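You operate a simulated robot arm through the tools that you are given. There is no shell and no other tool. Be economical: measure what you need, move in short steps, check, and stop when the job is done.

You run a simulated robot arm. Do the job below in one go: nothing can be reset, and whatever is moved stays where it is left.

TASK
Put the spice jar marked "dill" from the packing table on top of the orange tea box and the spice jar that says "thyme" on the orange gauge.

The check looks at the end state, three seconds after you hand in, the way a careful person would. Anything else that was tipped, shoved, dropped, spilled or broken makes it a failure.

THE ROBOT
A 6-joint arm with a two-finger parallel gripper, fixed in place. Base frame: the origin is at the foot of the arm, x ahead of it, y to its left, z up; the work surface is at about z = 86. Lengths are in cm, angles in rad, forces in N, time in s.
With the tool pointing down near the work surface it reaches from about 36 to 76 cm from the base axis. Its first joint turns from -1.152 to 1.152 rad. Payload 2.45 kg.
The tool frame sits at the grasp point between the pads (the TCP): z along the fingers, y along the line on which they close. The tips reach 2.4 cm beyond it. Largest opening 6.8 cm; finger width 1.7, thickness 1; the body of the gripper, 4 by 7 cm, starts 4.1 cm behind the TCP.
Orientation is told as [roll, pitch, yaw] about the base's x, y, z axes, in that order, counted from this pose: with the fingers straight down and closing along the base's y, the tool's x points along the base's -x, its y along +y and its z along -z.

THE INTERFACE
- The arm moves only by the tool nudge_tool. Its argument "plan" is a list that holds one entry, the list of rows, each a list of 7 numbers: the shift along the tool's x, y, z in m, then the turn, a rotation vector about the tool's x, y, z in rad, then the opening, from 0 (shut) to 1 (fully open). In form: [[[dx, dy, dz, wx, wy, wz, fingers], ...]]. A call has 1 to 8 rows; each row shifts and turns the commanded pose from where the row before left it, along the tool's axes as they then stand. A row lasts 0.2 s, in which the tool goes at most 5 cm and 0.15 rad; a call with a longer step from one row to the next is refused whole, and so is a gripper value outside its range. Where a pose cannot be reached the arm comes as near as it can. A force on the tool above 40 N (or 10 N above the force at the start of the call, whichever is more), or a blocked arm, ends the call early, and 0.2 s more pass. Each finger travels about 10.8 cm/s and halts on what it meets, pressing with about 44 N; the grip force reading is that of the motor and also rises with nothing between the fingers. The clock runs only during rows and for 0.2 s after the last one: add rows that do not move to give the fingers time. The reply holds the time, the measured pose of the TCP, the force on the tool along the base axes, the opening and the grip force, in the units named above and with some noise, and new pictures: "pictures" is both (left out), scene, wrist or none.
- Cameras (640 x 400 px; columns grow to the right, rows downward): "scene" is fixed at [17.13, 42.12, 146.34]; the picture's right is [-0.69, -0.73, 0.00], its down [-0.43, 0.40, -0.81] and it looks along [0.59, -0.56, -0.59] (base axes); focal length 326 px, centre (320, 200). "wrist" rides on the gripper at [-3.2, 0, -3.9] in the tool frame; the picture's right is [0.00, -1.00, 0.00], its down [0.97, 0.00, -0.24] and it looks along [0.24, 0.00, 0.97] (tool axes); focal length 218 px, centre (320, 200). There is no depth. A picture from a camera that has moved, and an enlarged one, comes with that camera's place and axes in the base frame and with its lens.
- inspect(camera, box): a new picture of the part [left, top, right, bottom] of that camera's present view, enlarged. It takes no simulated time.
- close_job(): hands the job in; it is judged then, once.

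Go step by step. Nothing tells you positions but the pictures and the camera data: compare them with the known pose of the tool, close in by small moves and look again before you grip or let go. The budget is 90 turns and 150 pictures, counting those below and the enlarged ones. Unless the task says otherwise, let go and move clear before handing in, and close with one line.

The tools are called after "Call:" by a JSON object that holds its "method" and its "body". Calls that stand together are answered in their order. nudge_tool: Moves the arm, as the interface text tells. Its arguments: {"type":"object","properties":{"plan":{"type":"array","items":{"type":"array","items":{"type":"array","items":{"type":"number"}}}},"pictures":{"type":"string","enum":["both","scene","wrist","none"]}},"required":["plan"]} The other tools are called the same way: inspect (camera, box) takes an enlarged picture of a part of a camera's view; close_job () hands the job in.

At the start:

```text
time: 0.0
tool_pos: [47.07, -4.75, 119.73]
orientation: [0.001, 0.0, 0.001]
contact_force: [-0.7, -0.3, -0.7]
grip_width: 6.79
gripper_force: 0.0
```

scene: 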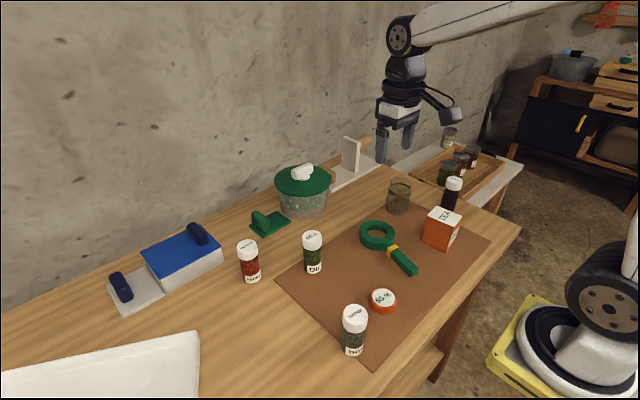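
wrist: 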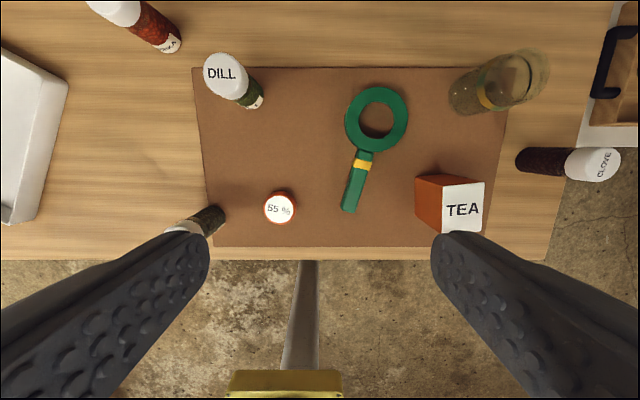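

I see dill near (58, 6), thyme near (38.5, 14), the gauge near (40, 2) and the tea box near (41, -26). I'll take enlarged pictures to check labels and sizes.

Call:
{"method": "inspect", "body": {"camera": "scene", "box": [220, 210, 420, 370]}}

Call:
{"method": "inspect", "body": {"camera": "scene", "box": [360, 120, 520, 260]}}

Call:
{"method": "inspect", "body": {"camera": "wrist", "box": [150, 30, 350, 250]}}

```text
2.50 times, centred on (320, 290) of scene
camera zoom: at [17.13, 42.12, 146.34], right [-0.69, -0.73, 0.0], down [-0.43, 0.4, -0.81], along [0.59, -0.56, -0.59], focal length 816 px, centre (320, -25)
```

zoom: 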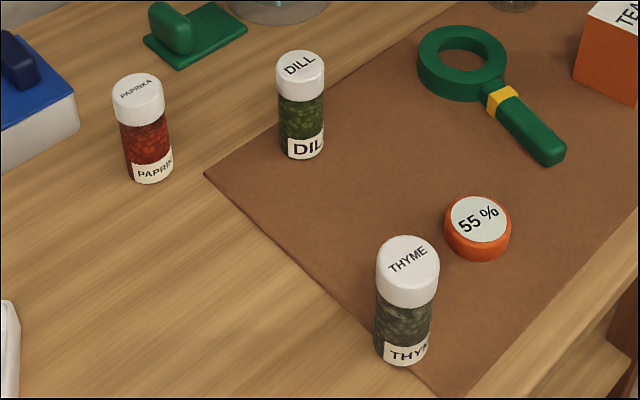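

```text
2.86 times, centred on (440, 190) of scene
camera zoom: at [17.13, 42.12, 146.34], right [-0.69, -0.73, 0.0], down [-0.43, 0.4, -0.81], along [0.59, -0.56, -0.59], focal length 932 px, centre (-23, 229)
```

zoom: 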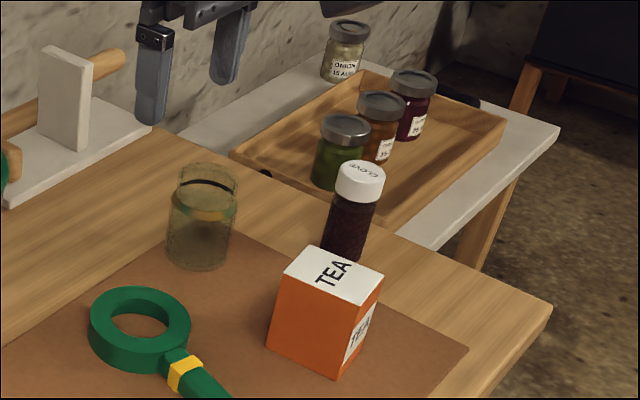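

```text
1.82 times, centred on (250, 140) of wrist
camera zoom: at [50.2, -4.87, 123.79], right [0.0, -1.0, 0.0], down [-0.97, 0.0, 0.24], along [-0.24, 0.0, -0.97], focal length 397 px, centre (447, 309)
```

zoom: 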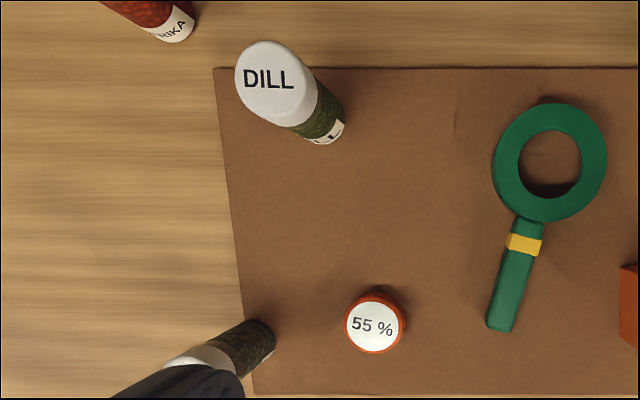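

Dill is at about (57.8, 5.8) with its top near z 96.5. Thyme is at (37.8, 13.8), the gauge top at (40, 1.8, 88.5) and the tea top at (42, -25, 94). Next I hover over the dill jar.

Call:
{"method": "nudge_tool", "body": {"plan": [[[-0.0215, 0.021, 0.029, 0, 0, 0, 1], [-0.0215, 0.021, 0.029, 0, 0, 0, 1], [-0.0215, 0.021, 0.029, 0, 0, 0, 1], [-0.0215, 0.021, 0.029, 0, 0, 0, 1], [-0.0215, 0.021, 0.029, 0, 0, 0, 1], [0, 0, 0, 0, 0, 0, 1]]]}}

```text
time: 1.4
tool_pos: [57.9, 5.78, 105.37]
orientation: [0.0, -0.001, 0.0]
contact_force: [0.1, 0.6, -0.4]
grip_width: 6.8
gripper_force: 0.0
camera wrist: at [60.98, 5.74, 109.3], right [0.0, -1.0, 0.0], down [-0.97, 0.0, 0.24], along [-0.24, 0.0, -0.97], focal length 218 px, centre (320, 200)
```

scene: 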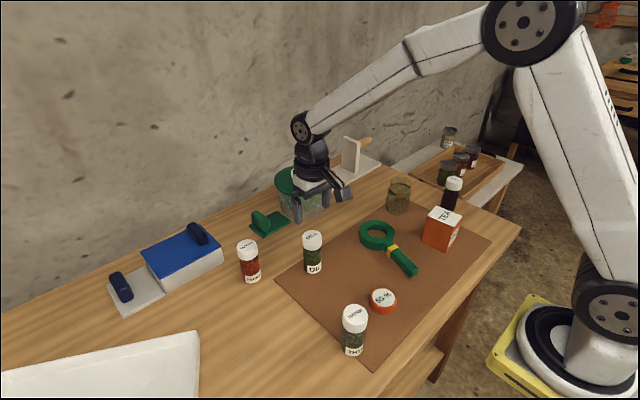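
wrist: 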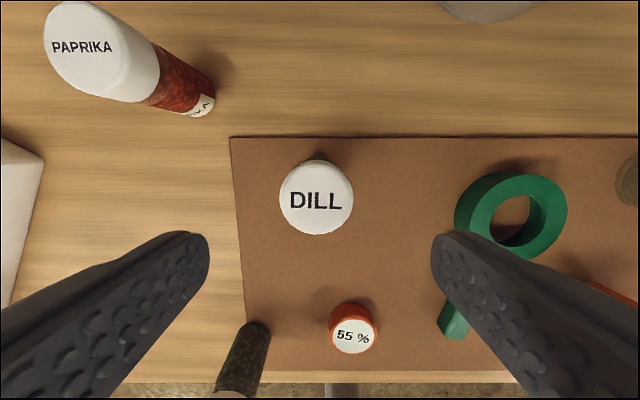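

The dill jar is almost exactly under the tool, with a cap about 4.5 cm wide. I go down with a small sideways correction.

Call:
{"method": "nudge_tool", "body": {"plan": [[[0, 0.0015, 0.025, 0, 0, 0, 1], [0, 0, 0.025, 0, 0, 0, 1], [0, 0, 0.025, 0, 0, 0, 1], [0, 0, 0.02, 0, 0, 0, 1], [0, 0, 0.015, 0, 0, 0, 1], [0, 0, 0, 0, 0, 0, 1]]]}}

```text
time: 2.8
tool_pos: [57.82, 5.81, 94.26]
orientation: [0.0, 0.0, 0.002]
contact_force: [0.3, 0.8, -0.7]
grip_width: 6.79
gripper_force: 0.0
camera wrist: at [60.96, 5.8, 98.27], right [0.0, -1.0, 0.0], down [-0.97, 0.0, 0.24], along [-0.24, 0.0, -0.97], focal length 218 px, centre (320, 200)
```

scene: 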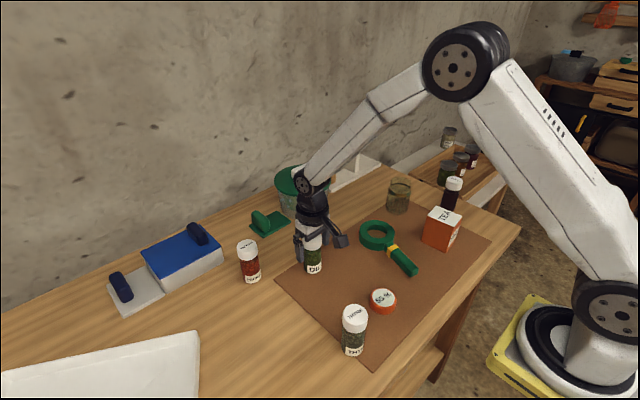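
wrist: 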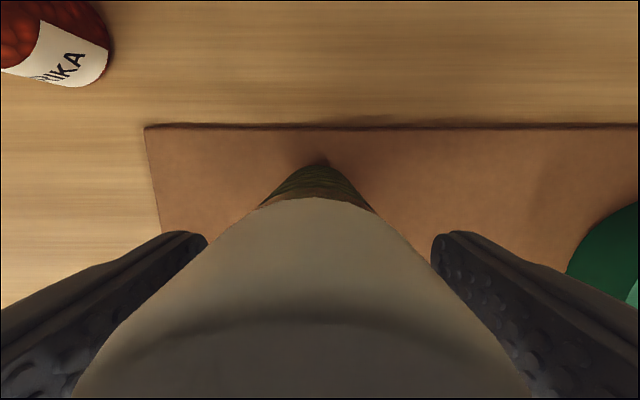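

The jar sits centred between the fingers, so I close the gripper.

Call:
{"method": "nudge_tool", "body": {"plan": [[[0, 0, 0, 0, 0, 0, 0.6], [0, 0, 0, 0, 0, 0, 0.45], [0, 0, 0, 0, 0, 0, 0.3], [0, 0, 0, 0, 0, 0, 0.3]]], "pictures": "none"}}

Call:
{"method": "nudge_tool", "body": {"plan": [[[0, 0, -0.01, 0, 0, 0, 0.3], [0, 0, -0.03, 0, 0, 0, 0.3], [0, 0, -0.04, 0, 0, 0, 0.3], [0, 0, -0.04, 0, 0, 0, 0.3], [0, 0, -0.03, 0, 0, 0, 0.3], [0, 0, 0, 0, 0, 0, 0.3]]]}}

```text
time: 3.8
tool_pos: [57.78, 5.81, 94.25]
orientation: [0.002, 0.0, -0.002]
contact_force: [-0.4, -0.2, -0.2]
grip_width: 4.27
gripper_force: 43.6
```

```text
time: 5.2
tool_pos: [57.8, 5.84, 109.46]
orientation: [-0.001, 0.001, 0.0]
contact_force: [-0.4, 0.9, -1.2]
grip_width: 4.3
gripper_force: 44.3
camera wrist: at [60.85, 5.72, 113.47], right [0.0, -1.0, 0.0], down [-0.97, 0.0, 0.24], along [-0.24, 0.0, -0.97], focal length 218 px, centre (320, 200)
```

scene: 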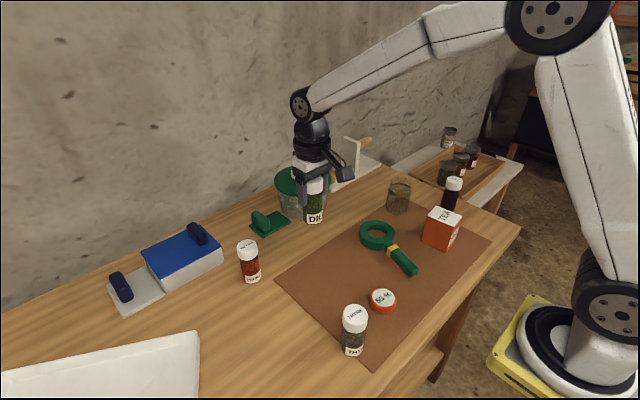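
wrist: 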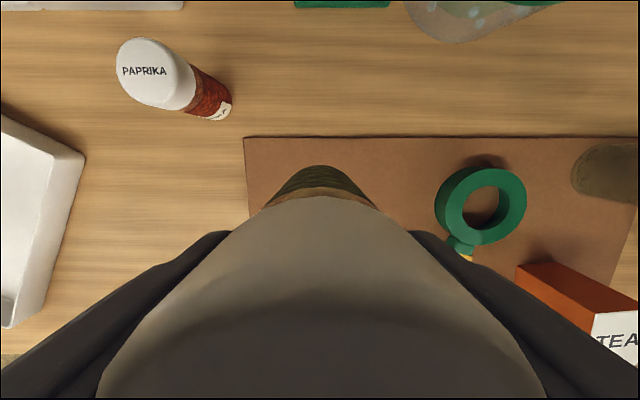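

The dill jar is held and lifted. I carry it toward the tea box and stop short of it so the box stays visible in the wrist camera.

Call:
{"method": "nudge_tool", "body": {"plan": [[[0.026, -0.032, 0, 0, 0, 0, 0.3], [0.026, -0.032, 0, 0, 0, 0, 0.3], [0.026, -0.032, 0, 0, 0, 0, 0.3], [0.026, -0.032, 0, 0, 0, 0, 0.3], [0.026, -0.032, 0, 0, 0, 0, 0.3], [0.026, -0.032, 0, 0, 0, 0, 0.3], [0, 0, 0, 0, 0, 0, 0.3]]]}}

```text
time: 6.8
tool_pos: [42.28, -13.31, 109.28]
orientation: [0.0, 0.001, -0.001]
contact_force: [-0.3, 0.6, -1.7]
grip_width: 4.31
gripper_force: 44.1
camera wrist: at [45.39, -13.46, 113.3], right [0.0, -1.0, 0.0], down [-0.97, 0.0, 0.24], along [-0.24, 0.0, -0.97], focal length 218 px, centre (320, 200)
```

scene: 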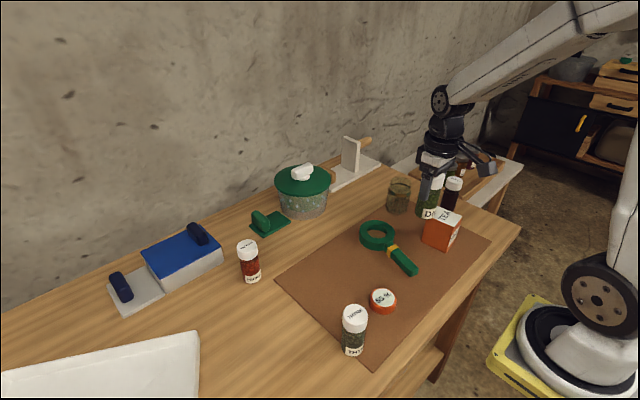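
wrist: 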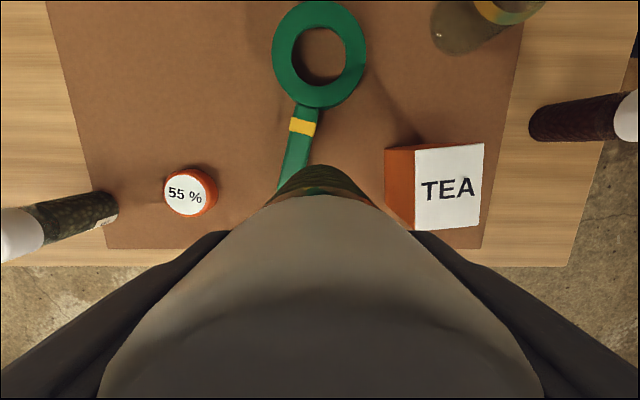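

The tea box top is centred near (41.9, -25.0) at z about 94.4. I move the jar over it, come down partway and look again.

Call:
{"method": "nudge_tool", "body": {"plan": [[[0.001, -0.039, 0, 0, 0, 0, 0.3], [0.001, -0.039, 0, 0, 0, 0, 0.3], [0.002, -0.039, 0, 0, 0, 0, 0.3], [0, 0, 0, 0, 0, 0, 0.3], [0, 0, 0.03, 0, 0, 0, 0.3], [0, 0, 0.02, 0, 0, 0, 0.3], [0, 0, 0, 0, 0, 0, 0.3]]]}}

Call:
{"method": "inspect", "body": {"camera": "scene", "box": [380, 140, 500, 260]}}

```text
time: 8.4
tool_pos: [41.92, -25.09, 104.17]
orientation: [0.0, -0.001, 0.0]
contact_force: [0.8, -0.3, -0.8]
grip_width: 4.29
gripper_force: 43.9
camera wrist: at [44.99, -25.19, 108.13], right [0.0, -1.0, 0.0], down [-0.97, 0.0, 0.24], along [-0.24, 0.0, -0.97], focal length 218 px, centre (320, 200)
```

scene: 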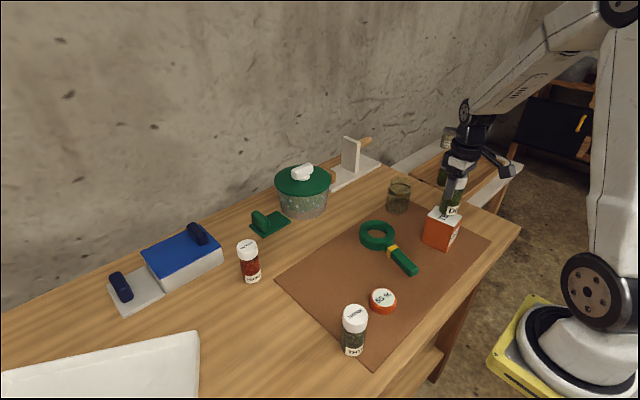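
wrist: 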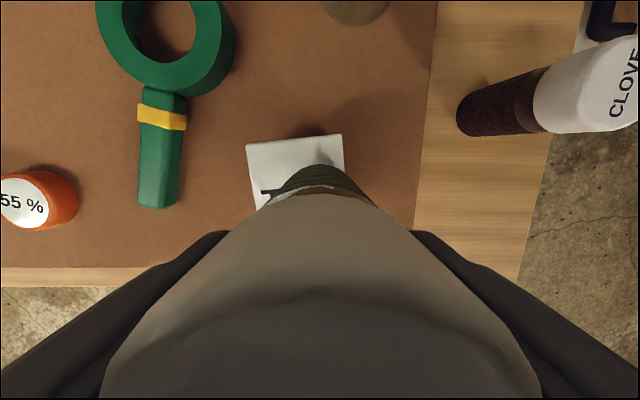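

```text
3.33 times, centred on (440, 200) of scene
camera zoom: at [17.13, 42.12, 146.34], right [-0.69, -0.73, 0.0], down [-0.43, 0.4, -0.81], along [0.59, -0.56, -0.59], focal length 1088 px, centre (-80, 200)
```

zoom: 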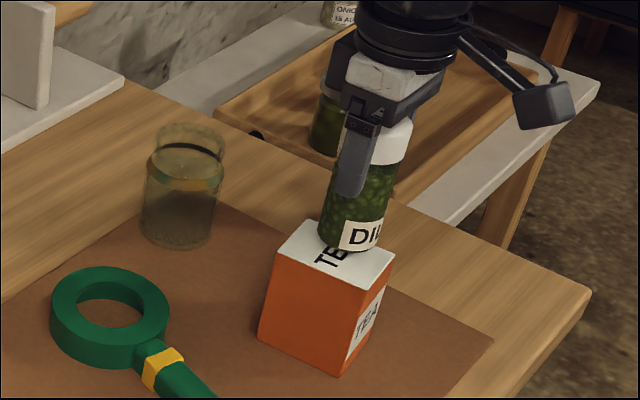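

The views now agree on a box top near z 95.5 with its centre at about (41.8, -24.0). The jar is about 1 cm too far toward -y, so I shift it and check again.

Call:
{"method": "nudge_tool", "body": {"plan": [[[0, 0, -0.005, 0, 0, 0, 0.3], [0.001, 0.011, 0, 0, 0, 0, 0.3], [0, 0, 0, 0, 0, 0, 0.3]]], "pictures": "wrist"}}

Call:
{"method": "inspect", "body": {"camera": "scene", "box": [410, 170, 480, 260]}}

```text
time: 9.2
tool_pos: [41.72, -23.94, 104.67]
orientation: [0.0, 0.0, 0.0]
contact_force: [-0.8, -0.9, -1.9]
grip_width: 4.32
gripper_force: 44.0
camera wrist: at [44.93, -23.98, 108.7], right [0.0, -1.0, 0.0], down [-0.97, 0.0, 0.24], along [-0.24, 0.0, -0.97], focal length 218 px, centre (320, 200)
```

wrist: 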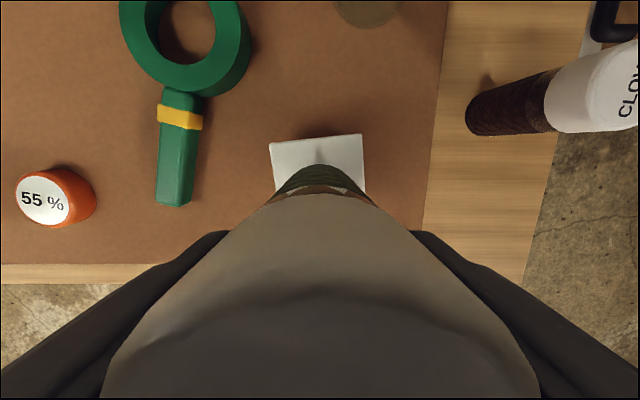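

```text
4.44 times, centred on (445, 215) of scene
camera zoom: at [17.13, 42.12, 146.34], right [-0.69, -0.73, 0.0], down [-0.43, 0.4, -0.81], along [0.59, -0.56, -0.59], focal length 1450 px, centre (-236, 133)
```

zoom: 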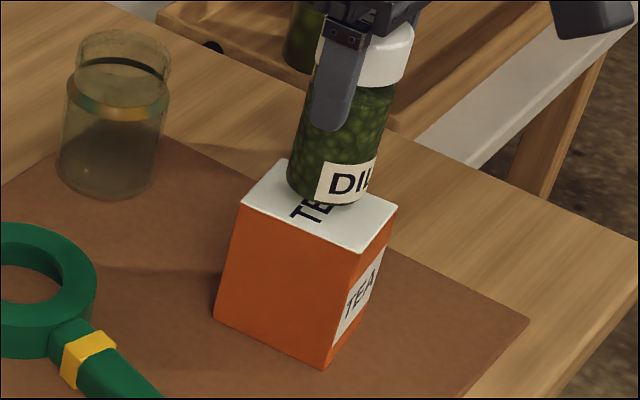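

It is nearly centred. I make one small shift and then come down slowly, watching for contact.

Call:
{"method": "nudge_tool", "body": {"plan": [[[-0.003, 0.002, 0, 0, 0, 0, 0.3], [0, 0, 0.003, 0, 0, 0, 0.3], [0, 0, 0.003, 0, 0, 0, 0.3], [0, 0, 0, 0, 0, 0, 0.3]]], "pictures": "none"}}

Call:
{"method": "inspect", "body": {"camera": "scene", "box": [410, 170, 480, 260]}}

```text
time: 10.2
tool_pos: [42.1, -23.82, 104.22]
orientation: [0.0, 0.0, 0.0]
contact_force: [0.0, -0.3, -1.1]
grip_width: 4.29
gripper_force: 44.1
```

```text
4.44 times, centred on (445, 215) of scene
camera zoom: at [17.13, 42.12, 146.34], right [-0.69, -0.73, 0.0], down [-0.43, 0.4, -0.81], along [0.59, -0.56, -0.59], focal length 1450 px, centre (-236, 133)
```

zoom: 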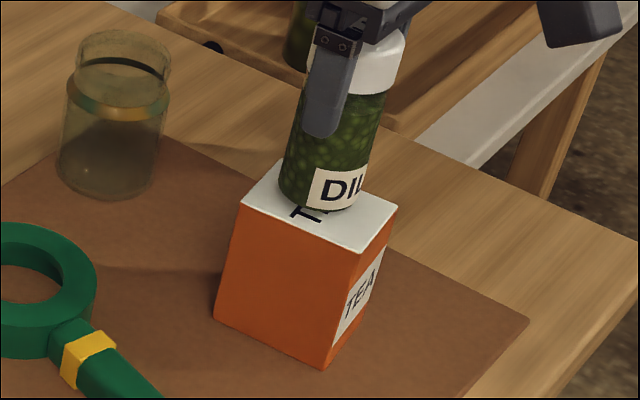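

It is centred over the box now, so I lower it in small steps.

Call:
{"method": "nudge_tool", "body": {"plan": [[[0, 0, 0.002, 0, 0, 0, 0.3], [0, 0, 0.002, 0, 0, 0, 0.3], [0, 0, 0, 0, 0, 0, 0.3]]], "pictures": "none"}}

Call:
{"method": "nudge_tool", "body": {"plan": [[[0, 0, 0.002, 0, 0, 0, 0.3], [0, 0, 0, 0, 0, 0, 0.3]]], "pictures": "none"}}

Call:
{"method": "inspect", "body": {"camera": "scene", "box": [410, 170, 480, 260]}}

```text
time: 11.0
tool_pos: [42.03, -23.9, 103.65]
orientation: [0.0, 0.001, 0.001]
contact_force: [1.2, -0.3, -1.8]
grip_width: 4.32
gripper_force: 44.8
```

```text
time: 11.6
tool_pos: [42.04, -23.82, 103.58]
orientation: [-0.001, -0.001, -0.001]
contact_force: [-0.9, -0.6, -0.9]
grip_width: 4.28
gripper_force: 44.0
```

```text
4.44 times, centred on (445, 215) of scene
camera zoom: at [17.13, 42.12, 146.34], right [-0.69, -0.73, 0.0], down [-0.43, 0.4, -0.81], along [0.59, -0.56, -0.59], focal length 1450 px, centre (-236, 133)
```

zoom: 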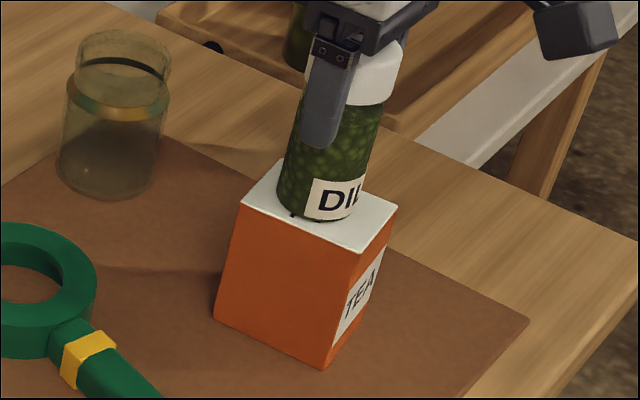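

There is no contact yet and the centring looks good, so I keep lowering.

Call:
{"method": "nudge_tool", "body": {"plan": [[[0, 0, 0.0015, 0, 0, 0, 0.3], [0, 0, 0, 0, 0, 0, 0.3]]], "pictures": "none"}}

Call:
{"method": "nudge_tool", "body": {"plan": [[[0, 0, 0.0015, 0, 0, 0, 0.3], [0, 0, 0, 0, 0, 0, 0.3]]], "pictures": "none"}}

Call:
{"method": "inspect", "body": {"camera": "scene", "box": [410, 170, 480, 260]}}

```text
time: 12.2
tool_pos: [41.94, -23.73, 103.48]
orientation: [-0.001, 0.002, 0.002]
contact_force: [-0.8, -0.3, 1.7]
grip_width: 4.28
gripper_force: 43.9
```

```text
time: 12.8
tool_pos: [42.13, -23.76, 103.39]
orientation: [-0.002, -0.001, -0.002]
contact_force: [-1.2, 2.9, 18.7]
grip_width: 4.29
gripper_force: 44.0
```

```text
4.44 times, centred on (445, 215) of scene
camera zoom: at [17.1, 42.15, 146.34], right [-0.69, -0.73, 0.0], down [-0.43, 0.4, -0.81], along [0.59, -0.56, -0.59], focal length 1450 px, centre (-236, 133)
```

zoom: 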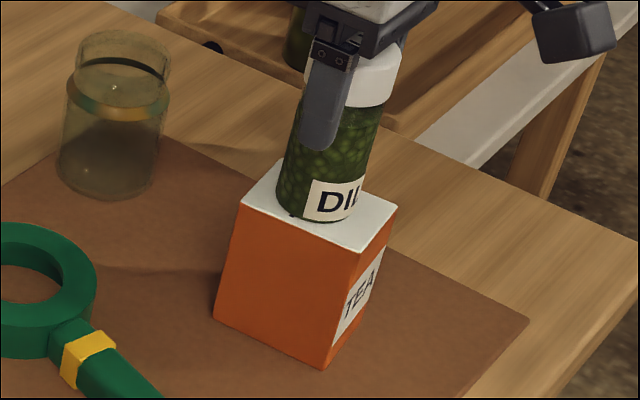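

Contact reads 18.7 N upward, so the jar rests on the box. I ease off slightly, open and rise straight up.

Call:
{"method": "nudge_tool", "body": {"plan": [[[0, 0, -0.001, 0, 0, 0, 0.3], [0, 0, 0, 0, 0, 0, 0.3], [0, 0, 0, 0, 0, 0, 0.75], [0, 0, 0, 0, 0, 0, 1], [0, 0, 0, 0, 0, 0, 1]]], "pictures": "scene"}}

Call:
{"method": "nudge_tool", "body": {"plan": [[[0, 0, -0.015, 0, 0, 0, 1], [0, 0, -0.03, 0, 0, 0, 1], [0, 0, -0.04, 0, 0, 0, 1], [0, 0, -0.03, 0, 0, 0, 1], [0, 0, 0, 0, 0, 0, 1]]]}}

Call:
{"method": "inspect", "body": {"camera": "scene", "box": [410, 150, 480, 260]}}

```text
time: 14.0
tool_pos: [42.13, -23.83, 103.43]
orientation: [0.001, -0.001, 0.001]
contact_force: [-0.3, -0.1, -0.5]
grip_width: 6.82
gripper_force: 0.1
```

scene: 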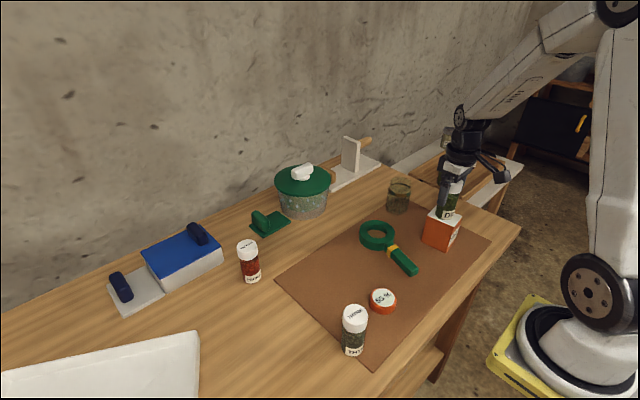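

```text
time: 15.2
tool_pos: [42.16, -23.89, 115.0]
orientation: [-0.001, -0.001, 0.0]
contact_force: [0.2, -0.5, -0.2]
grip_width: 6.82
gripper_force: 0.0
camera wrist: at [45.25, -23.9, 119.01], right [0.0, -1.0, 0.0], down [-0.97, 0.0, 0.24], along [-0.24, 0.0, -0.97], focal length 218 px, centre (320, 200)
```

scene: 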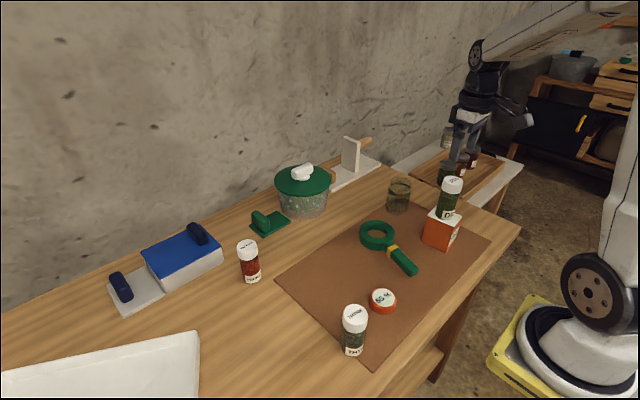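
wrist: 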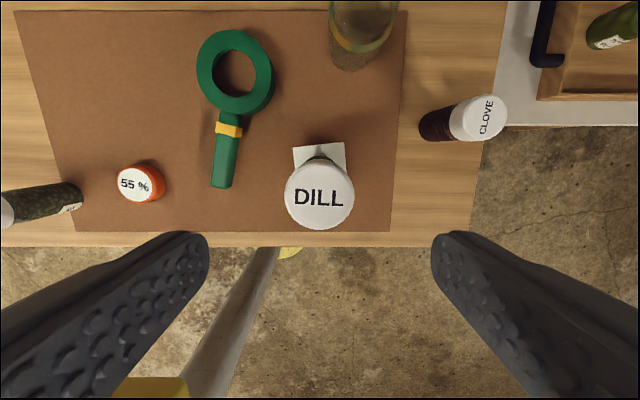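

```text
3.64 times, centred on (445, 205) of scene
camera zoom: at [17.13, 42.12, 146.34], right [-0.69, -0.73, 0.0], down [-0.43, 0.4, -0.81], along [0.59, -0.56, -0.59], focal length 1186 px, centre (-134, 182)
```

zoom: 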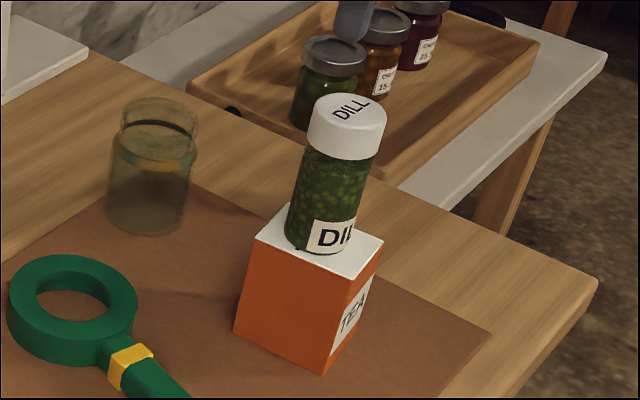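

The dill jar stands well on the tea box. Now I go across to the thyme jar.

Call:
{"method": "nudge_tool", "body": {"plan": [[[0.005, 0.047, 0, 0, 0, 0, 1], [0.005, 0.047, 0, 0, 0, 0, 1], [0.005, 0.047, 0, 0, 0, 0, 1], [0.005, 0.047, 0, 0, 0, 0, 1], [0.005, 0.047, 0, 0, 0, 0, 1], [0.005, 0.047, 0, 0, 0, 0, 1], [0.005, 0.047, 0, 0, 0, 0, 1], [0.006, 0.046, 0, 0, 0, 0, 1]]], "pictures": "none"}}

Call:
{"method": "nudge_tool", "body": {"plan": [[[0, 0, 0.03, 0, 0, 0, 1], [0, 0, 0.03, 0, 0, 0, 1], [0, 0, 0.03, 0, 0, 0, 1], [0, 0, 0, 0, 0, 0, 1]]]}}

```text
time: 17.0
tool_pos: [38.09, 13.99, 115.06]
orientation: [0.002, 0.001, -0.001]
contact_force: [-0.2, 0.7, 0.1]
grip_width: 6.8
gripper_force: 0.2
```

```text
time: 18.0
tool_pos: [37.87, 13.82, 105.95]
orientation: [-0.001, 0.0, 0.0]
contact_force: [-0.7, -0.1, 0.0]
grip_width: 6.81
gripper_force: 0.0
camera wrist: at [41.0, 13.88, 109.96], right [0.0, -1.0, 0.0], down [-0.97, 0.0, 0.24], along [-0.24, 0.0, -0.97], focal length 218 px, centre (320, 200)
```

scene: 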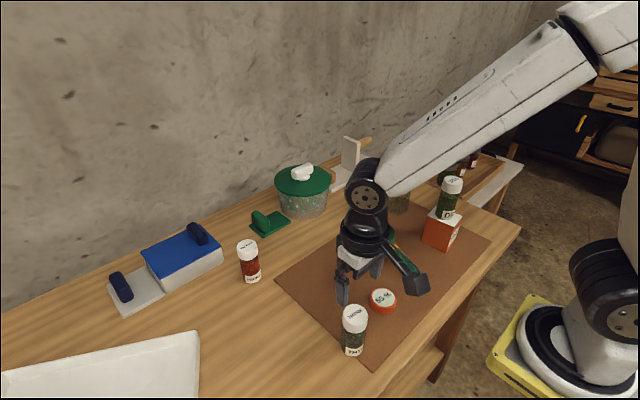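
wrist: 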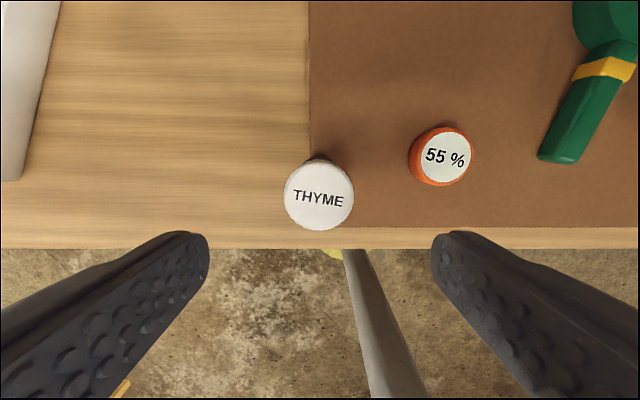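

Thyme is centred under the tool, and the gauge top refines to about (39.95, 2.0, 89). I go down on the jar.

Call:
{"method": "nudge_tool", "body": {"plan": [[[-0.0015, 0.001, 0.025, 0, 0, 0, 1], [0, 0, 0.025, 0, 0, 0, 1], [0, 0, 0.025, 0, 0, 0, 1], [0, 0, 0.025, 0, 0, 0, 1], [0, 0, 0.016, 0, 0, 0, 1], [0, 0, 0, 0, 0, 0, 1]]], "pictures": "wrist"}}

```text
time: 19.4
tool_pos: [38.0, 13.92, 94.31]
orientation: [0.0, 0.0, -0.001]
contact_force: [-0.6, -0.5, -0.3]
grip_width: 6.82
gripper_force: 0.1
camera wrist: at [41.15, 13.88, 98.28], right [0.0, -1.0, 0.0], down [-0.97, 0.0, 0.24], along [-0.24, 0.0, -0.97], focal length 218 px, centre (320, 200)
```

wrist: 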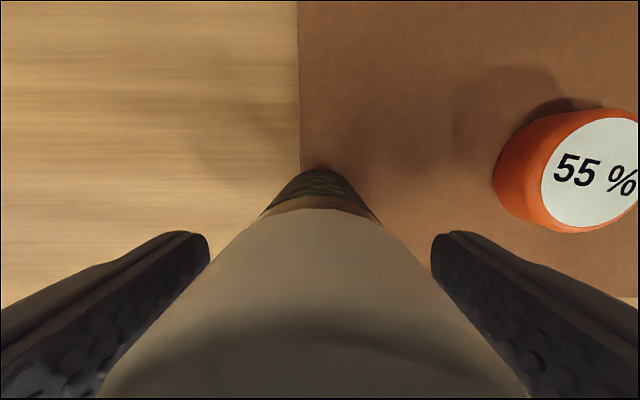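

The jar is centred between the fingers. I grip it and lift.

Call:
{"method": "nudge_tool", "body": {"plan": [[[0, 0, 0, 0, 0, 0, 0.6], [0, 0, 0, 0, 0, 0, 0.45], [0, 0, 0, 0, 0, 0, 0.3], [0, 0, 0, 0, 0, 0, 0.3]]], "pictures": "none"}}

Call:
{"method": "nudge_tool", "body": {"plan": [[[0, 0, -0.01, 0, 0, 0, 0.3], [0, 0, -0.03, 0, 0, 0, 0.3], [0, 0, -0.04, 0, 0, 0, 0.3], [-0.005, -0.02, 0, 0, 0, 0, 0.3], [-0.005, -0.04, 0, 0, 0, 0, 0.3], [0, 0, 0, 0, 0, 0, 0.3]]]}}

```text
time: 20.4
tool_pos: [37.95, 13.89, 94.27]
orientation: [0.0, 0.0, 0.0]
contact_force: [-0.2, 0.1, -0.3]
grip_width: 4.27
gripper_force: 43.9
```

```text
time: 21.8
tool_pos: [39.14, 7.79, 102.14]
orientation: [-0.001, -0.001, 0.0]
contact_force: [0.6, 0.1, -0.8]
grip_width: 4.29
gripper_force: 43.7
camera wrist: at [42.22, 7.74, 106.16], right [0.0, -1.0, 0.0], down [-0.97, 0.0, 0.24], along [-0.24, 0.0, -0.97], focal length 218 px, centre (320, 200)
```

scene: 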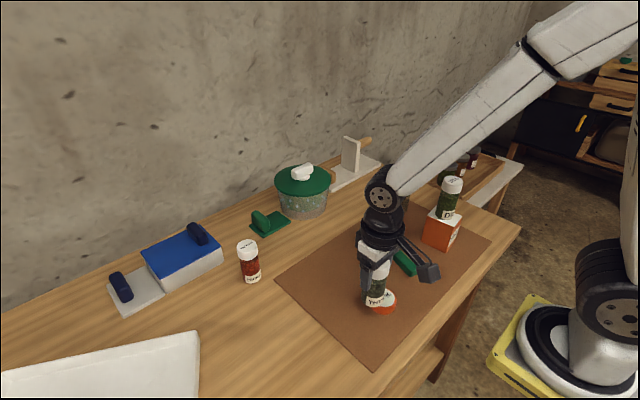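
wrist: 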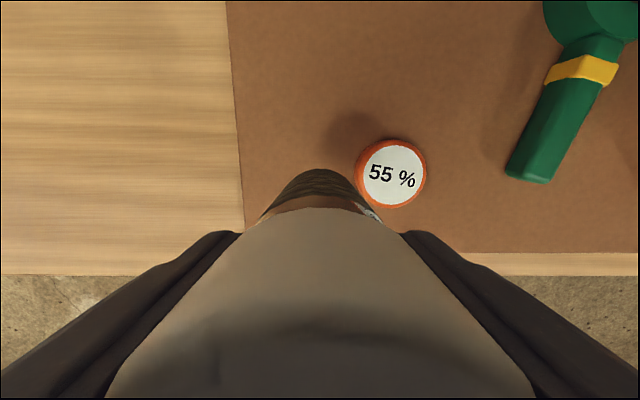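

The gauge centre is confirmed at about (40.05, 2.0). I move over it and come down partway.

Call:
{"method": "nudge_tool", "body": {"plan": [[[-0.0045, -0.029, 0, 0, 0, 0, 0.3], [-0.0045, -0.029, 0, 0, 0, 0, 0.3], [0, 0, 0.02, 0, 0, 0, 0.3], [0, 0, 0.02, 0, 0, 0, 0.3], [0, 0, 0, 0, 0, 0, 0.3]]], "pictures": "wrist"}}

Call:
{"method": "inspect", "body": {"camera": "scene", "box": [340, 230, 430, 330]}}

```text
time: 23.0
tool_pos: [40.0, 2.13, 98.29]
orientation: [0.001, -0.001, 0.001]
contact_force: [-0.1, 0.8, -1.5]
grip_width: 4.28
gripper_force: 44.3
camera wrist: at [43.05, 2.08, 102.25], right [0.0, -1.0, 0.0], down [-0.97, 0.0, 0.24], along [-0.24, 0.0, -0.97], focal length 218 px, centre (320, 200)
```

wrist: 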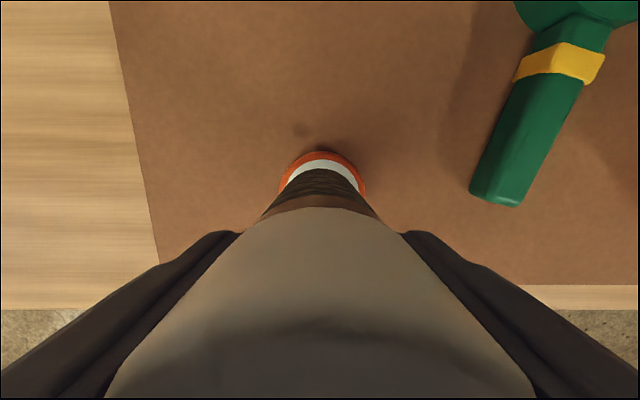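

```text
4.00 times, centred on (385, 280) of scene
camera zoom: at [17.13, 42.12, 146.34], right [-0.69, -0.73, 0.0], down [-0.43, 0.4, -0.81], along [0.59, -0.56, -0.59], focal length 1305 px, centre (60, -120)
```

zoom: 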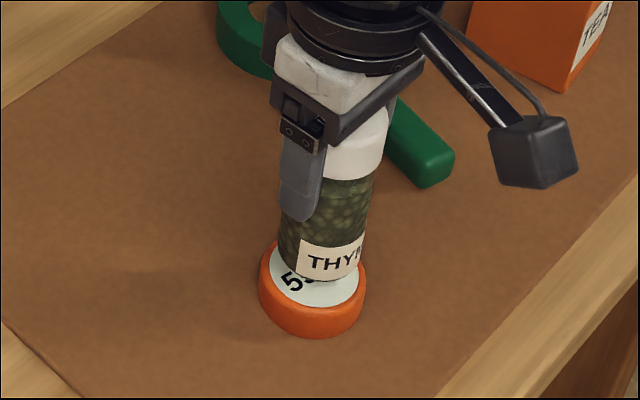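

The jar is lined up over the gauge within a couple of millimetres. I lower it until it touches.

Call:
{"method": "nudge_tool", "body": {"plan": [[[-0.001, 0, 0.003, 0, 0, 0, 0.3], [0, 0, 0.003, 0, 0, 0, 0.3], [0, 0, 0, 0, 0, 0, 0.3]]], "pictures": "none"}}

Call:
{"method": "inspect", "body": {"camera": "scene", "box": [340, 230, 430, 330]}}

```text
time: 23.8
tool_pos: [40.22, 2.09, 97.66]
orientation: [0.0, -0.002, -0.001]
contact_force: [0.1, 0.9, -1.3]
grip_width: 4.26
gripper_force: 43.9
```

```text
4.00 times, centred on (385, 280) of scene
camera zoom: at [17.13, 42.12, 146.34], right [-0.69, -0.73, 0.0], down [-0.43, 0.4, -0.81], along [0.59, -0.56, -0.59], focal length 1305 px, centre (60, -120)
```

zoom: 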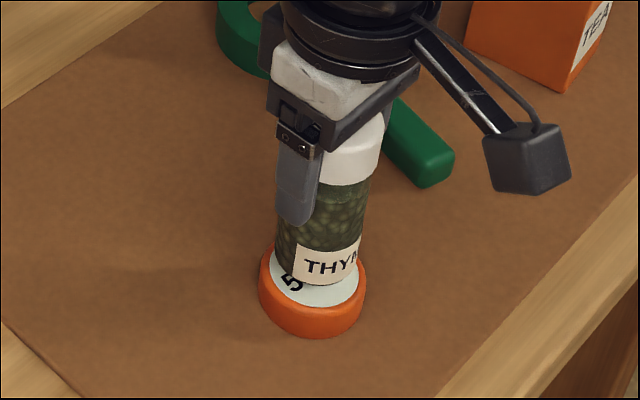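

It is still a little above the gauge face and centred, so I keep lowering slowly.

Call:
{"method": "nudge_tool", "body": {"plan": [[[0, 0, 0.002, 0, 0, 0, 0.3], [0, 0, 0.002, 0, 0, 0, 0.3], [0, 0, 0, 0, 0, 0, 0.3]]], "pictures": "none"}}

Call:
{"method": "nudge_tool", "body": {"plan": [[[0, 0, 0.002, 0, 0, 0, 0.3], [0, 0, 0, 0, 0, 0, 0.3]]], "pictures": "none"}}

Call:
{"method": "inspect", "body": {"camera": "scene", "box": [340, 230, 430, 330]}}

```text
time: 24.6
tool_pos: [40.14, 2.08, 97.29]
orientation: [-0.001, 0.0, 0.001]
contact_force: [0.5, -0.4, -1.2]
grip_width: 4.26
gripper_force: 44.4
```

```text
time: 25.2
tool_pos: [40.11, 1.99, 97.18]
orientation: [0.001, 0.0, -0.001]
contact_force: [-0.2, 0.6, -0.6]
grip_width: 4.25
gripper_force: 44.2
```

```text
4.00 times, centred on (385, 280) of scene
camera zoom: at [17.13, 42.12, 146.34], right [-0.69, -0.73, 0.0], down [-0.43, 0.4, -0.81], along [0.59, -0.56, -0.59], focal length 1305 px, centre (60, -120)
```

zoom: 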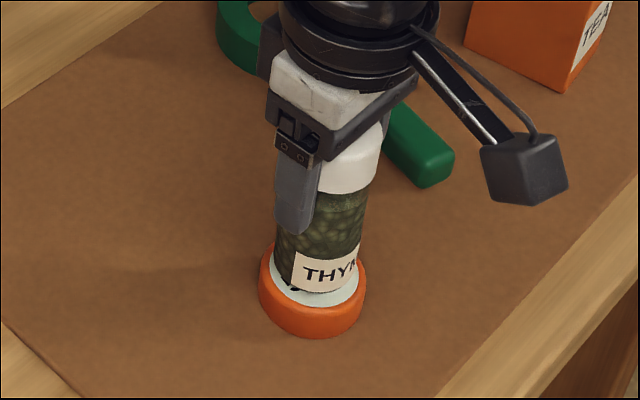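

It is nearly touching, so I use smaller steps.

Call:
{"method": "nudge_tool", "body": {"plan": [[[0, 0, 0.0015, 0, 0, 0, 0.3], [0, 0, 0, 0, 0, 0, 0.3]]], "pictures": "none"}}

Call:
{"method": "nudge_tool", "body": {"plan": [[[0, 0, 0.0015, 0, 0, 0, 0.3], [0, 0, 0, 0, 0, 0, 0.3]]], "pictures": "none"}}

Call:
{"method": "inspect", "body": {"camera": "scene", "box": [340, 230, 430, 330]}}

```text
time: 25.8
tool_pos: [40.11, 2.1, 96.99]
orientation: [-0.002, -0.001, 0.0]
contact_force: [0.8, -0.2, -0.8]
grip_width: 4.28
gripper_force: 44.3
```

```text
time: 26.4
tool_pos: [40.09, 2.05, 96.78]
orientation: [0.0, -0.001, -0.001]
contact_force: [0.0, -0.4, -0.7]
grip_width: 4.29
gripper_force: 44.2
```

```text
4.00 times, centred on (385, 280) of scene
camera zoom: at [17.13, 42.12, 146.34], right [-0.69, -0.73, 0.0], down [-0.43, 0.4, -0.81], along [0.59, -0.56, -0.59], focal length 1305 px, centre (60, -120)
```

zoom: 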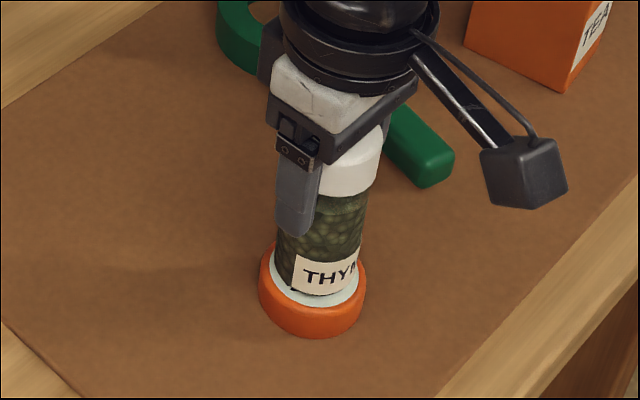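

There is no contact yet, so I keep going in the same small steps.

Call:
{"method": "nudge_tool", "body": {"plan": [[[0, 0, 0.0015, 0, 0, 0, 0.3], [0, 0, 0, 0, 0, 0, 0.3]]], "pictures": "none"}}

Call:
{"method": "nudge_tool", "body": {"plan": [[[0, 0, 0.001, 0, 0, 0, 0.3], [0, 0, 0, 0, 0, 0, 0.3]]], "pictures": "none"}}

```text
time: 27.0
tool_pos: [40.07, 2.1, 96.76]
orientation: [0.002, -0.002, -0.001]
contact_force: [0.3, 0.1, -0.7]
grip_width: 4.26
gripper_force: 43.7
```

```text
time: 27.6
tool_pos: [40.02, 2.02, 96.58]
orientation: [-0.001, 0.0, 0.0]
contact_force: [-0.2, 0.1, -1.3]
grip_width: 4.27
gripper_force: 44.0
```

Call:
{"method": "nudge_tool", "body": {"plan": [[[0, 0, 0.001, 0, 0, 0, 0.3], [0, 0, 0, 0, 0, 0, 0.3]]], "pictures": "none"}}

Call:
{"method": "nudge_tool", "body": {"plan": [[[0, 0, 0.001, 0, 0, 0, 0.3], [0, 0, 0, 0, 0, 0, 0.3]]], "pictures": "none"}}

Call:
{"method": "inspect", "body": {"camera": "scene", "box": [340, 230, 430, 330]}}

```text
time: 28.2
tool_pos: [40.02, 2.01, 96.58]
orientation: [-0.002, 0.0, 0.0]
contact_force: [-1.3, 0.9, 0.3]
grip_width: 4.25
gripper_force: 44.5
```

```text
time: 28.8
tool_pos: [40.06, 1.97, 96.44]
orientation: [0.0, 0.0, 0.0]
contact_force: [-2.6, 0.3, 21.6]
grip_width: 4.28
gripper_force: 44.4
```

```text
4.00 times, centred on (385, 280) of scene
camera zoom: at [17.09, 42.12, 146.35], right [-0.69, -0.73, 0.0], down [-0.43, 0.4, -0.81], along [0.59, -0.56, -0.59], focal length 1305 px, centre (60, -120)
```

zoom: 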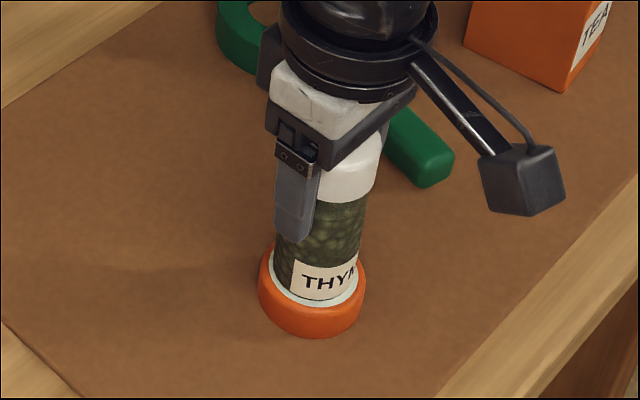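

The jar is in contact and well centred on the gauge. I ease off, open and rise.

Call:
{"method": "nudge_tool", "body": {"plan": [[[0, 0, -0.001, 0, 0, 0, 0.3], [0, 0, 0, 0, 0, 0, 0.3], [0, 0, 0, 0, 0, 0, 0.75], [0, 0, 0, 0, 0, 0, 1], [0, 0, 0, 0, 0, 0, 1]]], "pictures": "none"}}

Call:
{"method": "nudge_tool", "body": {"plan": [[[0, 0, -0.015, 0, 0, 0, 1], [0, 0, -0.03, 0, 0, 0, 1], [0, 0, -0.04, 0, 0, 0, 1], [0, 0, -0.04, 0, 0, 0, 1], [0, 0, -0.03, 0, 0, 0, 1], [0, 0, 0, 0, 0, 0, 1]]]}}

Call:
{"method": "inspect", "body": {"camera": "scene", "box": [340, 160, 500, 330]}}

```text
time: 30.0
tool_pos: [40.02, 1.99, 96.54]
orientation: [-0.001, -0.001, 0.0]
contact_force: [-0.2, -0.3, -0.6]
grip_width: 6.79
gripper_force: 0.1
```

```text
time: 31.4
tool_pos: [39.88, 2.12, 111.91]
orientation: [0.0, 0.0, -0.001]
contact_force: [0.2, 0.5, -0.4]
grip_width: 6.81
gripper_force: 0.1
camera wrist: at [43.03, 1.99, 115.96], right [0.0, -1.0, 0.0], down [-0.97, 0.0, 0.24], along [-0.24, 0.0, -0.97], focal length 218 px, centre (320, 200)
```

scene: 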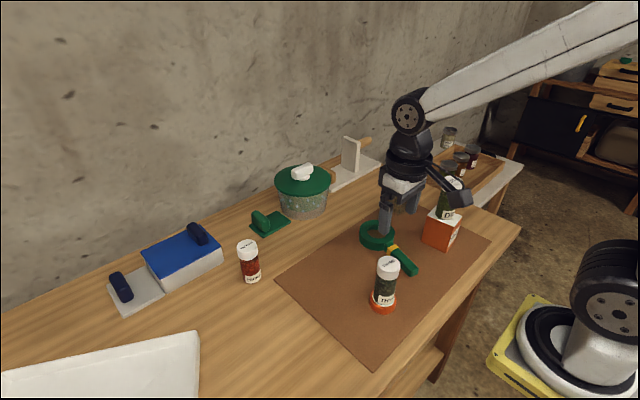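
wrist: 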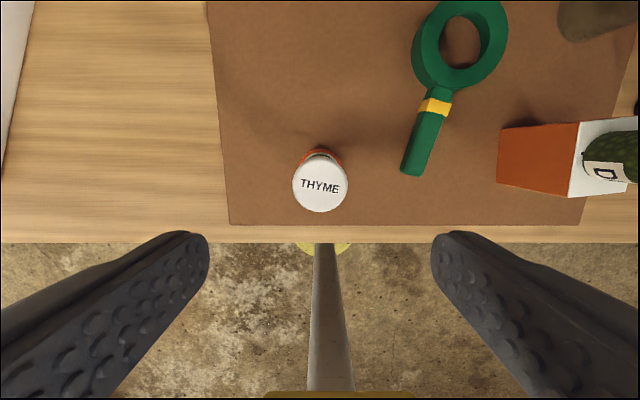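

```text
2.35 times, centred on (420, 245) of scene
camera zoom: at [17.13, 42.12, 146.34], right [-0.69, -0.73, 0.0], down [-0.43, 0.4, -0.81], along [0.59, -0.56, -0.59], focal length 768 px, centre (85, 94)
```

zoom: 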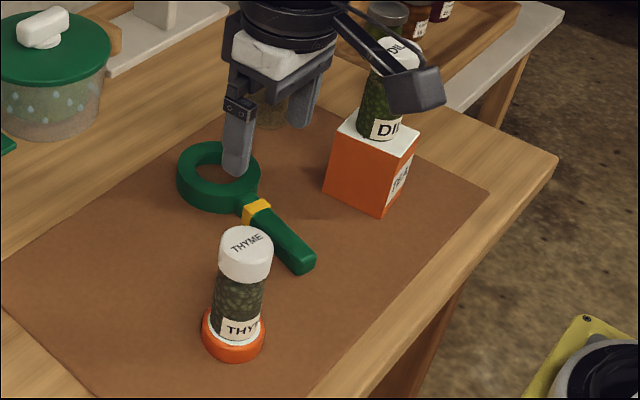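

Both jars stand on their targets, nothing else has moved, and the tool is clear. I hand the job in.

Call:
{"method": "close_job", "body": {}}

```text
The job is handed in.
```

The dill jar now stands on top of the orange tea box and the thyme jar on the orange gauge; both looked steady and nothing else had moved when I handed the job in.
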